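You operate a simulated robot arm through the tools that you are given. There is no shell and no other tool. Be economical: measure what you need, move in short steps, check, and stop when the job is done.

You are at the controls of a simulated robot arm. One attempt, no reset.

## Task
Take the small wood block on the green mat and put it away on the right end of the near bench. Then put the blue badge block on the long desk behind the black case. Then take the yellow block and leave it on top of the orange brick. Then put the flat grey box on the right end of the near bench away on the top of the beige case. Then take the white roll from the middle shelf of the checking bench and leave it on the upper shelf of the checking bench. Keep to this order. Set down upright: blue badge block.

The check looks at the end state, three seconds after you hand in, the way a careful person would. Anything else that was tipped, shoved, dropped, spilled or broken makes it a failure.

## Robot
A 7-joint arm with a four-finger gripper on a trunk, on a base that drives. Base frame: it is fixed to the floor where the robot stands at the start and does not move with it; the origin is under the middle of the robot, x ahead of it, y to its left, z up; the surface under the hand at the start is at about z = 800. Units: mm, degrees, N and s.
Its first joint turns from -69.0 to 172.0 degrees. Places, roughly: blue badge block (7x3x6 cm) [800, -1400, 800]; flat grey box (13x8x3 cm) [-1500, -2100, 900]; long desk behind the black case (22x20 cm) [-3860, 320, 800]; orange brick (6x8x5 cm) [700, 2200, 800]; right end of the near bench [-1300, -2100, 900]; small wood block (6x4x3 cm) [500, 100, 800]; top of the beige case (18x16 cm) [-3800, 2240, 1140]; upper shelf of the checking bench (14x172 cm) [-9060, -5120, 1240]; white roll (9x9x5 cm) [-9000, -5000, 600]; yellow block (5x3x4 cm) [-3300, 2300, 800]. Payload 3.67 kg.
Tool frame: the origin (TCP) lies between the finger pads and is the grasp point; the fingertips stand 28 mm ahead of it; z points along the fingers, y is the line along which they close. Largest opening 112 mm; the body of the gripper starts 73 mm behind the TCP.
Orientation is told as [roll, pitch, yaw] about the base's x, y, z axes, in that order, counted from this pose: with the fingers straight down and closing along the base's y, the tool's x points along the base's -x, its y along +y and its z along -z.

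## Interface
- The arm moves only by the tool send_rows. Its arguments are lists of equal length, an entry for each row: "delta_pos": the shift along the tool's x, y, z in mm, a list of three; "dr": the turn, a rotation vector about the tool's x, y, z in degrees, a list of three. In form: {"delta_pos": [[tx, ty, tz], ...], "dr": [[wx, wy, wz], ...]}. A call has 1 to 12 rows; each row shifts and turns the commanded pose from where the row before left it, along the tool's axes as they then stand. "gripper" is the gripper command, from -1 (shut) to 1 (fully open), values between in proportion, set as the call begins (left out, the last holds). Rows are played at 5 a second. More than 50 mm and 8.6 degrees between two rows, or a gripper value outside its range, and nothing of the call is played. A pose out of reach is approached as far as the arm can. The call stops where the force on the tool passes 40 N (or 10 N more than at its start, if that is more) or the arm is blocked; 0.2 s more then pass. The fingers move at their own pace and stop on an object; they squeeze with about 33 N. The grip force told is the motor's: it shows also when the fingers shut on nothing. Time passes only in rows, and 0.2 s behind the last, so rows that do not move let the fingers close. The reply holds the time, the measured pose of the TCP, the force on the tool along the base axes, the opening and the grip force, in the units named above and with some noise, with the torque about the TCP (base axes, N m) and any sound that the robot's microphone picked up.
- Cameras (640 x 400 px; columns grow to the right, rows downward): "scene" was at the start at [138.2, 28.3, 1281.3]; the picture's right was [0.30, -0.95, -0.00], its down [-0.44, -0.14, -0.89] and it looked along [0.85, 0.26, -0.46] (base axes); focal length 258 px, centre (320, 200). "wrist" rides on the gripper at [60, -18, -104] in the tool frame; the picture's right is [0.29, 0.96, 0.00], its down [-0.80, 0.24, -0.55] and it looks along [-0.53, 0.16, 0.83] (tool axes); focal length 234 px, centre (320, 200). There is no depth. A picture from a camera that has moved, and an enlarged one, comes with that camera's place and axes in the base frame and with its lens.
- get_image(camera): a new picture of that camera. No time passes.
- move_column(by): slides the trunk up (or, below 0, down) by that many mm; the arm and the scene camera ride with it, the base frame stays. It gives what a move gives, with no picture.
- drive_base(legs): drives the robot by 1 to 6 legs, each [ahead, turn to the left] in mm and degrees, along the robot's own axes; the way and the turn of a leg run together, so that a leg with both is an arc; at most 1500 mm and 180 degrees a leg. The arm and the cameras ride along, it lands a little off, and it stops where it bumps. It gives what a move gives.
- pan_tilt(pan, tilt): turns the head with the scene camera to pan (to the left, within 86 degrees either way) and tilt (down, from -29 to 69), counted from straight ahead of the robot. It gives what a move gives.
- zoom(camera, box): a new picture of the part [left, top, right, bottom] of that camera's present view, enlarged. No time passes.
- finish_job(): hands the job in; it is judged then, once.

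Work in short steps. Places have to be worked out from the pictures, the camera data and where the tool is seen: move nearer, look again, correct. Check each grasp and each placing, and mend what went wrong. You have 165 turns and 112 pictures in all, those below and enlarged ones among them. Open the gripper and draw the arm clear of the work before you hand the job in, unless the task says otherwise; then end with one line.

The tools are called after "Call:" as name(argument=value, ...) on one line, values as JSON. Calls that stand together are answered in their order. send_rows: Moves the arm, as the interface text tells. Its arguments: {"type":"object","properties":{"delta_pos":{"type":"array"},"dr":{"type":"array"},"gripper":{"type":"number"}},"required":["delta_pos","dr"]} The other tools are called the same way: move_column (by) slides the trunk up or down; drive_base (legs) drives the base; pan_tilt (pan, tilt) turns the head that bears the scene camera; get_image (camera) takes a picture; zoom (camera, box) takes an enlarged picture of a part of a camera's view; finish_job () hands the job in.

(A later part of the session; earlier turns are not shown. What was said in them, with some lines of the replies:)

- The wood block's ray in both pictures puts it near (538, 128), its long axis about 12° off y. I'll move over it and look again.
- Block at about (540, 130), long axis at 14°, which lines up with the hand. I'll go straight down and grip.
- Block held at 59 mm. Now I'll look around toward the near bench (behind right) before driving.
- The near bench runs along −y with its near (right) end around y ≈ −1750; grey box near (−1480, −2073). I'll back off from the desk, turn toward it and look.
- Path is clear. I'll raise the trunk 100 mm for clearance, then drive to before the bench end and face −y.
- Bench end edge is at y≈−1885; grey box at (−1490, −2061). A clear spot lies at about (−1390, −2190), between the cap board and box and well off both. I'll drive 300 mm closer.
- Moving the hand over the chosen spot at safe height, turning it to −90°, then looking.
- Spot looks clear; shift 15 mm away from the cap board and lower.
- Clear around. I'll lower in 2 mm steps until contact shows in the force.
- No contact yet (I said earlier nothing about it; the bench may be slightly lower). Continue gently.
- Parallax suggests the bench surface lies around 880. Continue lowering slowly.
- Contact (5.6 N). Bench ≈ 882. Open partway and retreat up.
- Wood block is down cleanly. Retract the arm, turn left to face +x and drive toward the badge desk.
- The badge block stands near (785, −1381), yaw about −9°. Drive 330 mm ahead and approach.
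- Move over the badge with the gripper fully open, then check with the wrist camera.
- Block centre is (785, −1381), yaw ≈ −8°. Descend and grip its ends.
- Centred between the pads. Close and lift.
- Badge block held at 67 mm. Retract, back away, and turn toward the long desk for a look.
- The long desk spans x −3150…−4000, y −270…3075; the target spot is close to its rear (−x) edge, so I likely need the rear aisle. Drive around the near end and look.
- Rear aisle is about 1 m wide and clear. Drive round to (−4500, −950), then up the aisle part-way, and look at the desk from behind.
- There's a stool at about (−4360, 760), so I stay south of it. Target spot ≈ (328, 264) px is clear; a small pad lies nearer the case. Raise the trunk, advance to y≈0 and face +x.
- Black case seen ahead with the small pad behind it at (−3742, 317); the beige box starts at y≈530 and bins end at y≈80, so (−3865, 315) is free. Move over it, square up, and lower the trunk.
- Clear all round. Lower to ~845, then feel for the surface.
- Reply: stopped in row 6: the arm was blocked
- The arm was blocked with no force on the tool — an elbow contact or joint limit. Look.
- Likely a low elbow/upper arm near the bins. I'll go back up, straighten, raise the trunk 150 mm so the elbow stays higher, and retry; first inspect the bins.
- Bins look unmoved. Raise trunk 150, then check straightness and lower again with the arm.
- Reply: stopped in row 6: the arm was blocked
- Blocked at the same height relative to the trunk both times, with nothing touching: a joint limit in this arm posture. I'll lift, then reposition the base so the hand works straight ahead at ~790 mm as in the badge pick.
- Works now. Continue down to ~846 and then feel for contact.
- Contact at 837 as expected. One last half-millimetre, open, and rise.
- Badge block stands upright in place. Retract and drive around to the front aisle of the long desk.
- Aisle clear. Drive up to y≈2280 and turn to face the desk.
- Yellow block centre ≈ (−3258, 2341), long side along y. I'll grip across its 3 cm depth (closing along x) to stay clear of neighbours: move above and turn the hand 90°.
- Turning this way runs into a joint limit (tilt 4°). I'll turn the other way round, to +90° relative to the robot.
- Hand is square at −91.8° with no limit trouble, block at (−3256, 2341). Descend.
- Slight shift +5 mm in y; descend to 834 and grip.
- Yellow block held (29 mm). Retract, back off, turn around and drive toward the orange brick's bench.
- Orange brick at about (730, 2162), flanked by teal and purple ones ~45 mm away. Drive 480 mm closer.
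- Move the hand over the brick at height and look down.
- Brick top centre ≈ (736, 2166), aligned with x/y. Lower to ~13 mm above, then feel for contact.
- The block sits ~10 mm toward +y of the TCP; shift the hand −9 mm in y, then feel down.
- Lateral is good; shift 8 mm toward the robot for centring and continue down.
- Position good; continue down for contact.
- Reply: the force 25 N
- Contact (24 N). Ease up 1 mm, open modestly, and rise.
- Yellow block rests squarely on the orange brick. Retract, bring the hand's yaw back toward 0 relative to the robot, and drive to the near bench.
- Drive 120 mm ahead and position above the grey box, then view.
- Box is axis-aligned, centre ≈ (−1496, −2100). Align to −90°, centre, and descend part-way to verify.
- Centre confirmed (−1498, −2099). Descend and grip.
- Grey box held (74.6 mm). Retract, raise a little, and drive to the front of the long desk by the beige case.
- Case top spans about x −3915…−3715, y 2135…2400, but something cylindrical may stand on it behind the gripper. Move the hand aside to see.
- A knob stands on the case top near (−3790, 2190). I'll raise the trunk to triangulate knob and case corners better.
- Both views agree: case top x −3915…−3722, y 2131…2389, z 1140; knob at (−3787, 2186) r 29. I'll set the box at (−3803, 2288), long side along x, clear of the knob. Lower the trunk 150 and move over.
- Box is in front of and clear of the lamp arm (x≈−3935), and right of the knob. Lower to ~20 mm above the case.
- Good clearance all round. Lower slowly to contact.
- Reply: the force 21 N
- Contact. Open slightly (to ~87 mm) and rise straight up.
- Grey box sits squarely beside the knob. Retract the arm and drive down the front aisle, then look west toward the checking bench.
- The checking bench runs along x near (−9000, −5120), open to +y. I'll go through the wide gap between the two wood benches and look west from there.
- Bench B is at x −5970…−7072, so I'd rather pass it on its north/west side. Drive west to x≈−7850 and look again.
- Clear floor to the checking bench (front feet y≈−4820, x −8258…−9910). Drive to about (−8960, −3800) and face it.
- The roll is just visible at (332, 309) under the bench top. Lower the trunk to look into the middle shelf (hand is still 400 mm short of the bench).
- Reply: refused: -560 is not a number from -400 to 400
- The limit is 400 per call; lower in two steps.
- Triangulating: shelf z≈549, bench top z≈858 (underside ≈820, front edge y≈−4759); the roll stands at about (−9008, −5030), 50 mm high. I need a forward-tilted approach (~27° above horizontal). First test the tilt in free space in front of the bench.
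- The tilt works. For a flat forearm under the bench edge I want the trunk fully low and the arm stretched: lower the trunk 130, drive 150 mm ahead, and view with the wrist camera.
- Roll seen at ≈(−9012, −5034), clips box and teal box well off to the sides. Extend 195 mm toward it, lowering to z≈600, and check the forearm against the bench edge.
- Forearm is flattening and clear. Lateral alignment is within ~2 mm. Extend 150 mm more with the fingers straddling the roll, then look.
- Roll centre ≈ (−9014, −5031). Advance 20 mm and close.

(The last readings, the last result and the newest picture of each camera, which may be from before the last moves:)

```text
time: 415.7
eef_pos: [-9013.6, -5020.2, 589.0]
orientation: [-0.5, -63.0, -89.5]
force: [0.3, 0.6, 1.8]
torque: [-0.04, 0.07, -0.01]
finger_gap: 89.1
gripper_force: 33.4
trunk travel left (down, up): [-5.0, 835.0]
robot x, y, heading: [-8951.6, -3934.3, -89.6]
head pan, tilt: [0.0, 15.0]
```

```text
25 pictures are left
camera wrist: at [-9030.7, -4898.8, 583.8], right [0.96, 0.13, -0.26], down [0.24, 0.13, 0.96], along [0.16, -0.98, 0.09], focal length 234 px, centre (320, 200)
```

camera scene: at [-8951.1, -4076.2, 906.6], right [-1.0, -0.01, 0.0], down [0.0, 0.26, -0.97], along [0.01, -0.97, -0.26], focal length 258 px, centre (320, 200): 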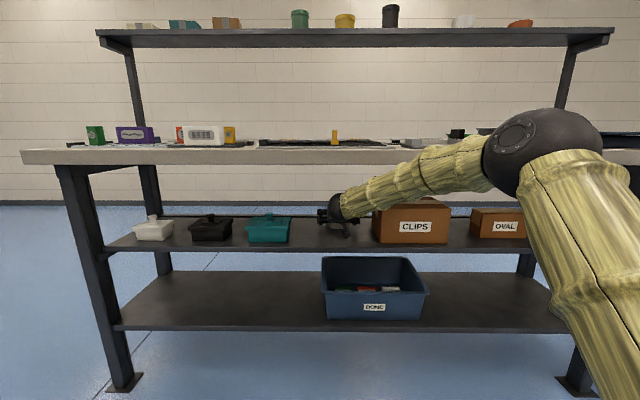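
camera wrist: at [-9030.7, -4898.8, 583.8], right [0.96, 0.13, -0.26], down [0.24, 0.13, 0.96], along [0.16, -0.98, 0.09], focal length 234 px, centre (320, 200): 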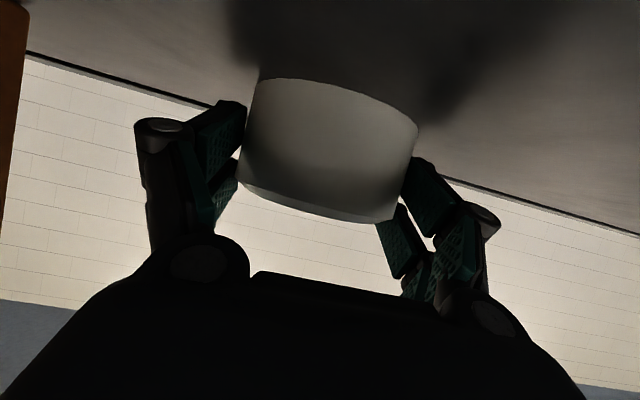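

Gripped (89 mm). Lift 10 mm and withdraw a little to check it's held.

Call:
send_rows(delta_pos=[[-4.5, 0, -2.3], [-4.5, 0, -2.3], [0, 0, 0], [9, 0, -17.8], [0, 0, 0]], dr=[[0, 0, 0], [0, 0, 0], [0, 0, 0], [0, 0, 0], [0, 0, 0]])

Call:
get_image(camera="wrist")

```text
time: 416.9
eef_pos: [-9014.0, -4999.0, 600.3]
orientation: [-0.5, -63.0, -89.6]
force: [0.2, 0.2, -1.5]
torque: [0.03, 0.03, 0.01]
finger_gap: 89.2
gripper_force: 32.6
trunk travel left (down, up): [-5.0, 835.0]
robot x, y, heading: [-8956.9, -3933.6, -90.1]
head pan, tilt: [0.0, 15.0]
```

```text
24 pictures are left
camera wrist: at [-9030.7, -4878.5, 593.4], right [0.96, 0.13, -0.26], down [0.24, 0.13, 0.96], along [0.16, -0.98, 0.09], focal length 234 px, centre (320, 200)
```

wrist: 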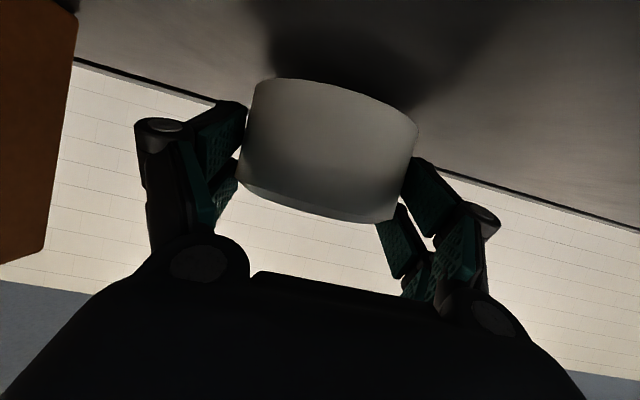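

Held. Withdraw 240 mm with the arm, then back the base off 450 mm.

Call:
send_rows(delta_pos=[[18.2, 0, -35.6], [18.2, 0, -35.6], [18.2, 0, -35.6], [18.2, 0, -35.6], [18.2, 0, -35.6], [18.2, 0, -35.6], [0, 0, 0]], dr=[[0, 0, 0], [0, 0, 0], [0, 0, 0], [0, 0, 0], [0, 0, 0], [0, 0, 0], [0, 0, 0]])

Call:
drive_base(legs=[[-450, 0]])

Call:
move_column(by=400)

Call:
move_column(by=380)

Call:
get_image(camera="scene")

```text
time: 418.5
eef_pos: [-9013.8, -4757.9, 599.5]
orientation: [-0.5, -63.0, -89.5]
force: [0.0, 0.5, -0.9]
torque: [0.02, 0.01, 0.0]
finger_gap: 88.9
gripper_force: 33.1
trunk travel left (down, up): [-5.0, 835.0]
robot x, y, heading: [-8951.9, -3934.7, -89.9]
head pan, tilt: [0.0, 15.0]
```

```text
time: 421.2
eef_pos: [-9010.3, -4309.2, 599.2]
orientation: [-0.4, -63.0, -89.2]
force: [0.0, 0.9, -0.4]
torque: [0.01, 0.01, 0.03]
finger_gap: 89.1
gripper_force: 33.2
trunk travel left (down, up): [-5.0, 835.0]
robot x, y, heading: [-8956.1, -3480.9, -89.3]
head pan, tilt: [0.0, 15.0]
```

```text
time: 425.0
eef_pos: [-9011.7, -4310.5, 997.7]
orientation: [-0.5, -63.1, -89.3]
force: [0.1, 0.1, -2.1]
torque: [0.04, 0.01, -0.03]
finger_gap: 88.8
gripper_force: 33.3
trunk travel left (down, up): [-405.0, 435.0]
robot x, y, heading: [-8957.4, -3483.0, -89.4]
head pan, tilt: [0.0, 15.0]
```

```text
time: 428.7
eef_pos: [-9010.8, -4310.4, 1378.6]
orientation: [-0.5, -62.9, -89.2]
force: [-0.1, 0.1, -1.2]
torque: [0.03, 0.01, 0.0]
finger_gap: 89.0
gripper_force: 32.8
trunk travel left (down, up): [-785.0, 55.0]
robot x, y, heading: [-8958.3, -3481.8, -89.1]
head pan, tilt: [0.0, 15.0]
```

```text
23 pictures are left
camera scene: at [-8954.4, -3627.9, 1686.6], right [-1.0, -0.01, 0.0], down [0.0, 0.26, -0.97], along [0.01, -0.97, -0.26], focal length 258 px, centre (320, 200)
```

scene: 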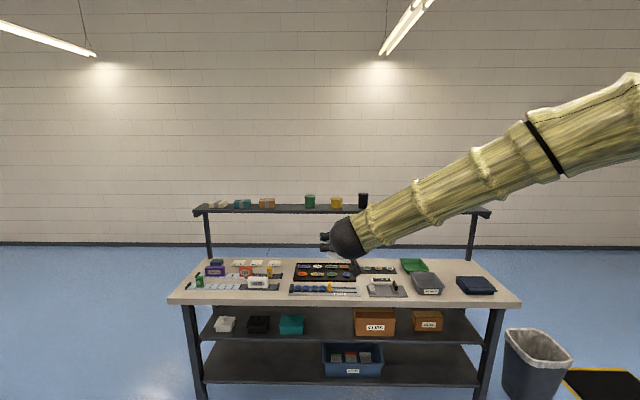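

Upper shelf has a free gap between the black cup (x≈−9202) and the white item (x≈−9491): I'll target x≈−9345. Drive to (−9292, −4130) and look.

Call:
drive_base(legs=[[0, -28], [725, 0], [0, 28]])

Call:
get_image(camera="scene")

Call:
get_image(camera="wrist")

```text
time: 435.5
eef_pos: [-9315.9, -4967.7, 1378.1]
orientation: [-0.5, -63.0, -87.6]
force: [0.2, -1.1, -1.0]
torque: [0.0, -0.01, 0.0]
finger_gap: 89.4
gripper_force: 33.5
trunk travel left (down, up): [-785.0, 55.0]
robot x, y, heading: [-9288.6, -4138.9, -87.6]
head pan, tilt: [0.0, 15.0]
```

```text
22 pictures are left
camera scene: at [-9279.4, -4284.5, 1686.6], right [-1.0, -0.04, 0.0], down [-0.01, 0.26, -0.97], along [0.04, -0.96, -0.26], focal length 258 px, centre (320, 200)
```

scene: 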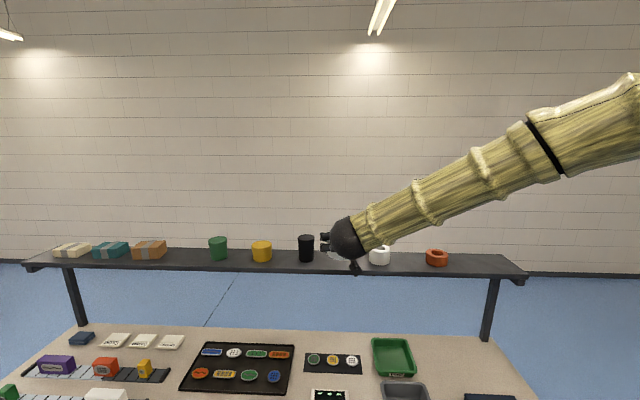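

```text
21 pictures are left
camera wrist: at [-9338.2, -4848.1, 1372.4], right [0.95, 0.16, -0.26], down [0.24, 0.14, 0.96], along [0.19, -0.98, 0.09], focal length 234 px, centre (320, 200)
```

wrist: 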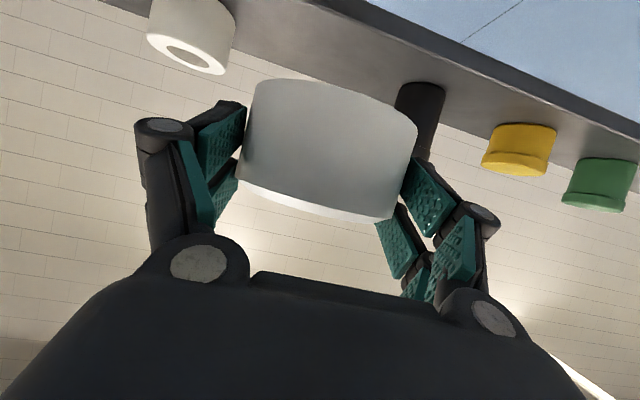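

The black–white gap is only ~188 mm, while right of the orange ring (x≈−9648) there is ~220 mm free to the shelf end at −9915. I'll use x≈−9800 and shift the base 460 mm to the right.

Call:
drive_base(legs=[[0, -90], [460, 0], [0, 88]])

Call:
pan_tilt(pan=0, tilt=20)

Call:
get_image(camera="scene")

Call:
get_image(camera="wrist")

```text
time: 445.8
eef_pos: [-9795.3, -4989.6, 1379.2]
orientation: [-0.4, -63.1, -89.0]
force: [-1.3, 0.1, -0.7]
torque: [0.03, 0.0, 0.03]
finger_gap: 89.1
gripper_force: 32.8
trunk travel left (down, up): [-785.0, 55.0]
robot x, y, heading: [-9745.0, -4162.7, -88.8]
head pan, tilt: [0.0, 15.0]
```

```text
time: 446.5
eef_pos: [-9797.2, -4990.6, 1379.3]
orientation: [-0.3, -63.0, -88.8]
force: [0.1, -0.1, -1.2]
torque: [0.05, -0.01, -0.01]
finger_gap: 89.3
gripper_force: 33.0
trunk travel left (down, up): [-785.0, 55.0]
robot x, y, heading: [-9744.7, -4164.8, -89.1]
head pan, tilt: [0.0, 20.0]
```

```text
20 pictures are left
camera scene: at [-9743.1, -4307.8, 1678.5], right [-1.0, -0.02, 0.0], down [-0.01, 0.34, -0.94], along [0.02, -0.94, -0.34], focal length 258 px, centre (320, 200)
```

scene: 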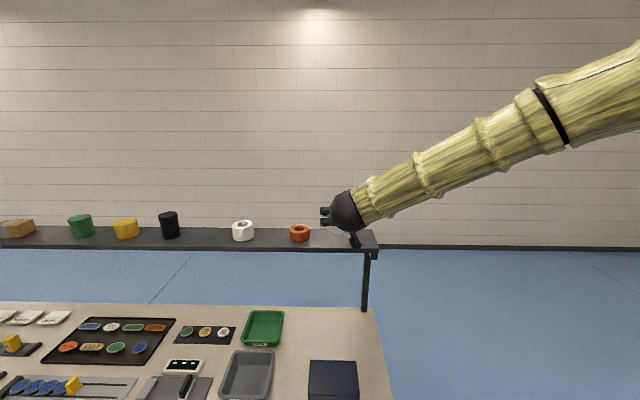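

```text
19 pictures are left
camera wrist: at [-9814.7, -4870.2, 1372.4], right [0.95, 0.14, -0.26], down [0.24, 0.14, 0.96], along [0.17, -0.98, 0.09], focal length 234 px, centre (320, 200)
```

wrist: 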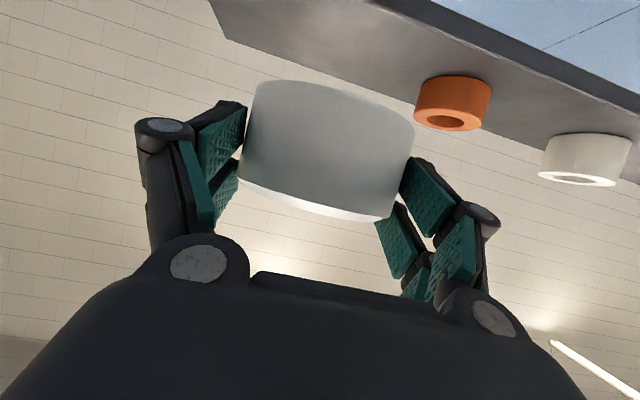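

Shelf spans y≈−5070…−5191; orange ring at x≈−9654. Put the roll centre at (−9797, −5125): move 123 mm in, then lower 65 mm and look.

Call:
send_rows(delta_pos=[[-18.6, 0, 36.5], [-18.6, 0, 36.5], [-18.6, 0, 36.5], [0, 0, 0], [29, 0, 14.8], [29, 0, 14.8], [0, 0, 0]], dr=[[0, 0, 0], [0, 0, 0], [0, 0, 0], [0, 0, 0], [0, 0, 0], [0, 0, 0], [0, 0, 0]])

Call:
get_image(camera="wrist")

Call:
zoom(camera="scene", box=[260, 180, 420, 280])

```text
time: 448.1
eef_pos: [-9795.5, -5112.8, 1314.8]
orientation: [-0.5, -63.1, -88.9]
force: [0.2, 0.4, -0.7]
torque: [-0.03, 0.0, 0.0]
finger_gap: 89.0
gripper_force: 33.3
trunk travel left (down, up): [-785.0, 55.0]
robot x, y, heading: [-9746.8, -4164.5, -88.9]
head pan, tilt: [0.0, 20.0]
```

```text
18 pictures are left
camera wrist: at [-9814.4, -4992.4, 1308.0], right [0.95, 0.14, -0.26], down [0.24, 0.14, 0.96], along [0.17, -0.98, 0.1], focal length 234 px, centre (320, 200)
```

wrist: 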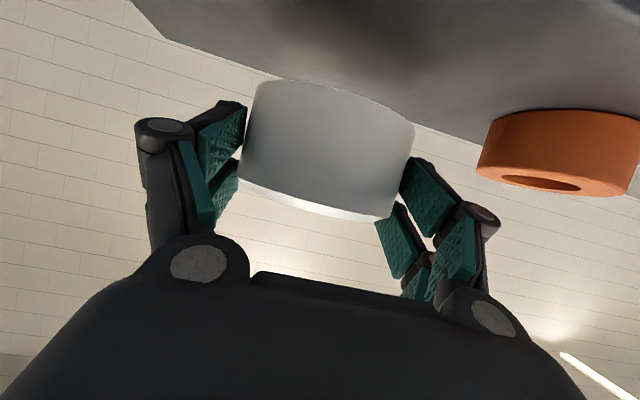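

```text
4.00 times, centred on (340, 230) of scene
camera zoom: at [-9742.6, -4306.3, 1678.7], right [-1.0, -0.02, 0.0], down [-0.01, 0.34, -0.94], along [0.02, -0.94, -0.34], focal length 1032 px, centre (240, 80)
```

zoom: 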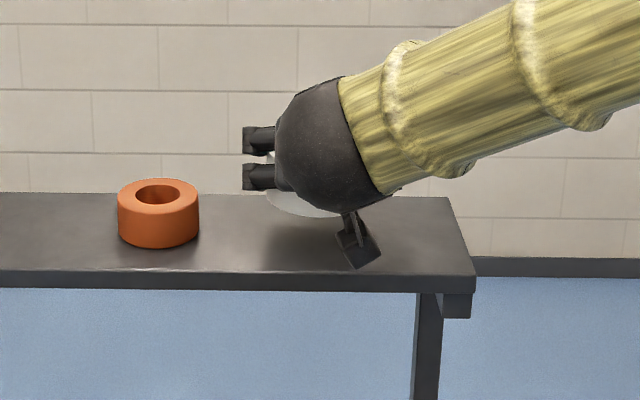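

Shelf y −5048…−5196, so the roll is centred. Lower 27 mm, then feel.

Call:
send_rows(delta_pos=[[12, 0, 6.1], [12, 0, 6.1], [0, 0, 0], [1.8, 0, 0.9], [0, 0, 0]], dr=[[0, 0, 0], [0, 0, 0], [0, 0, 0], [0, 0, 0], [0, 0, 0]])

Call:
send_rows(delta_pos=[[0.9, 0, 0.45], [0.9, 0, 0.45], [0.9, 0, 0.45], [0, 0, 0], [0, 0, 0]], dr=[[0, 0, 0], [0, 0, 0], [0, 0, 0], [0, 0, 0], [0, 0, 0]])

```text
time: 449.3
eef_pos: [-9795.8, -5114.1, 1285.3]
orientation: [-0.4, -63.0, -88.9]
force: [0.1, 0.2, -1.3]
torque: [0.05, -0.03, -0.01]
finger_gap: 89.6
gripper_force: 32.9
trunk travel left (down, up): [-785.0, 55.0]
robot x, y, heading: [-9746.5, -4164.4, -89.0]
head pan, tilt: [0.0, 20.0]
```

```text
time: 450.5
eef_pos: [-9794.4, -5113.0, 1282.1]
orientation: [-0.4, -63.0, -89.0]
force: [-0.3, -0.4, -2.2]
torque: [0.0, 0.03, 0.03]
finger_gap: 88.9
gripper_force: 32.9
trunk travel left (down, up): [-785.0, 55.0]
robot x, y, heading: [-9747.9, -4163.4, -88.9]
head pan, tilt: [0.0, 20.0]
```

No contact yet; continue 1 mm at a time.

Call:
send_rows(delta_pos=[[0.9, 0, 0.45], [0.9, 0, 0.45], [0.9, 0, 0.45], [0, 0, 0], [0, 0, 0]], dr=[[0, 0, 0], [0, 0, 0], [0, 0, 0], [0, 0, 0], [0, 0, 0]])

Call:
get_image(camera="wrist")

```text
time: 451.7
eef_pos: [-9795.1, -5112.5, 1281.4]
orientation: [-0.5, -63.1, -88.9]
force: [1.1, -4.6, 10.6]
torque: [-0.31, 0.47, 0.19]
finger_gap: 88.9
gripper_force: 32.8
trunk travel left (down, up): [-785.0, 55.0]
robot x, y, heading: [-9747.9, -4168.4, -88.8]
head pan, tilt: [0.0, 20.0]
```

```text
16 pictures are left
camera wrist: at [-9813.9, -4992.5, 1274.2], right [0.95, 0.14, -0.26], down [0.24, 0.14, 0.96], along [0.17, -0.98, 0.1], focal length 234 px, centre (320, 200)
```

wrist: 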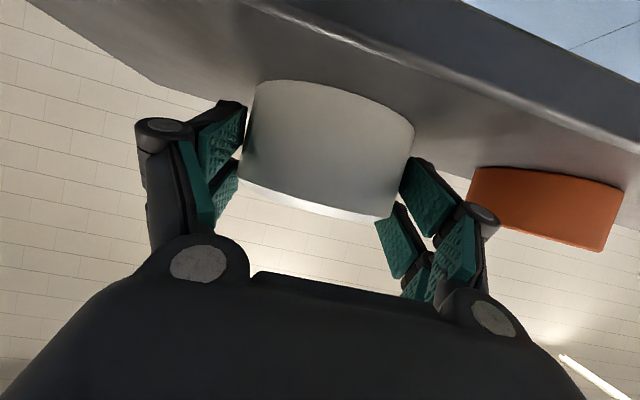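

Contact (10 N). Open to ~102 mm and withdraw straight back.

Call:
send_rows(delta_pos=[[0, 0, 0], [0, 0, 0], [0, 0, 0]], dr=[[0, 0, 0], [0, 0, 0], [0, 0, 0]], gripper=0.82)

Call:
send_rows(delta_pos=[[4.5, 0, -8.9], [13.6, 0, -26.7], [18.2, 0, -35.6], [18.2, 0, -35.6], [18.2, 0, -35.6], [18.2, 0, -35.6], [0, 0, 0]], dr=[[0, 0, 0], [0, 0, 0], [0, 0, 0], [0, 0, 0], [0, 0, 0], [0, 0, 0], [0, 0, 0]])

Call:
get_image(camera="wrist")

Call:
zoom(camera="scene", box=[260, 180, 420, 280])

```text
time: 452.5
eef_pos: [-9796.7, -5113.0, 1279.1]
orientation: [-0.4, -63.0, -88.9]
force: [-0.8, 1.4, -0.5]
torque: [0.04, 0.0, 0.01]
finger_gap: 101.9
gripper_force: 0.0
trunk travel left (down, up): [-785.0, 55.0]
robot x, y, heading: [-9749.3, -4168.5, -88.9]
head pan, tilt: [0.0, 20.0]
```

```text
time: 454.1
eef_pos: [-9797.5, -4914.8, 1279.3]
orientation: [-0.4, -63.0, -88.8]
force: [-0.1, -0.4, -0.1]
torque: [-0.01, 0.0, -0.02]
finger_gap: 101.8
gripper_force: 0.0
trunk travel left (down, up): [-785.0, 55.0]
robot x, y, heading: [-9745.2, -4165.3, -89.0]
head pan, tilt: [0.0, 20.0]
```

```text
15 pictures are left
camera wrist: at [-9815.7, -4794.9, 1273.2], right [0.95, 0.14, -0.26], down [0.24, 0.13, 0.96], along [0.17, -0.98, 0.09], focal length 234 px, centre (320, 200)
```

wrist: 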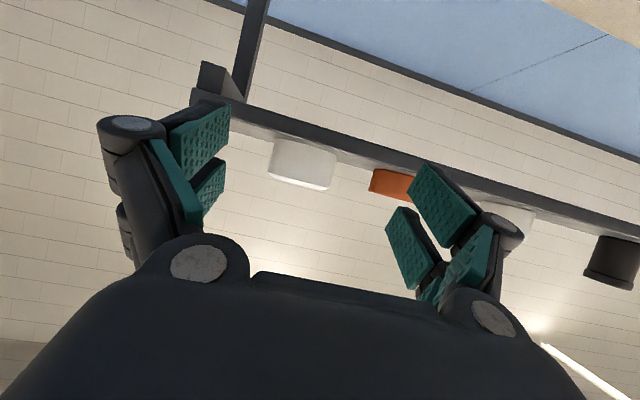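

```text
4.00 times, centred on (340, 230) of scene
camera zoom: at [-9743.2, -4308.8, 1678.4], right [-1.0, -0.02, 0.0], down [-0.01, 0.34, -0.94], along [0.02, -0.94, -0.34], focal length 1032 px, centre (240, 80)
```

zoom: 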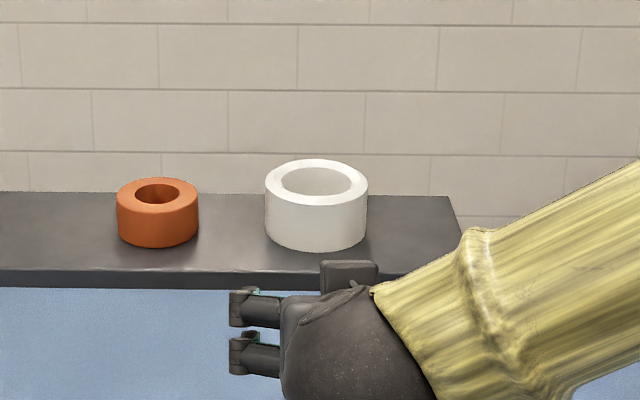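

The roll stands upright on the upper shelf next to the orange ring. Back the robot clear, then hand in.

Call:
drive_base(legs=[[-400, 0]])

Call:
get_image(camera="scene")

```text
time: 456.6
eef_pos: [-9805.6, -4517.7, 1281.4]
orientation: [-0.4, -63.1, -88.9]
force: [-0.9, -0.1, 0.0]
torque: [-0.03, -0.01, 0.06]
finger_gap: 101.9
gripper_force: 0.1
trunk travel left (down, up): [-785.0, 55.0]
robot x, y, heading: [-9751.4, -3768.7, -88.9]
head pan, tilt: [0.0, 20.0]
```

```text
13 pictures are left
camera scene: at [-9751.0, -3909.7, 1678.6], right [-1.0, -0.02, 0.0], down [-0.01, 0.34, -0.94], along [0.02, -0.94, -0.34], focal length 258 px, centre (320, 200)
```

scene: 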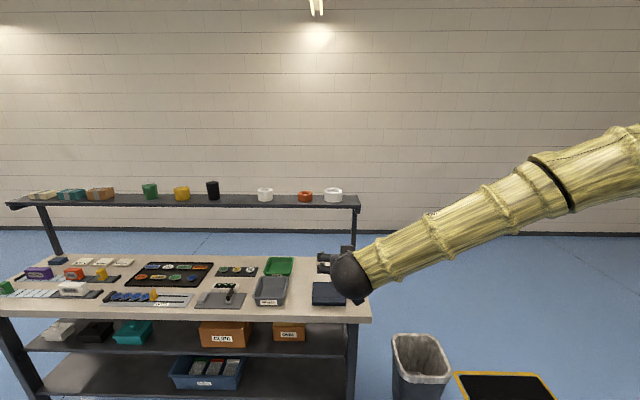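

All five placements are done and the arm is clear; handing in.

Call:
finish_job()

```text
The job is handed in.
```

All five items were placed in the order given, the blue badge block is standing upright, and the gripper was open and clear of the work when I handed in.
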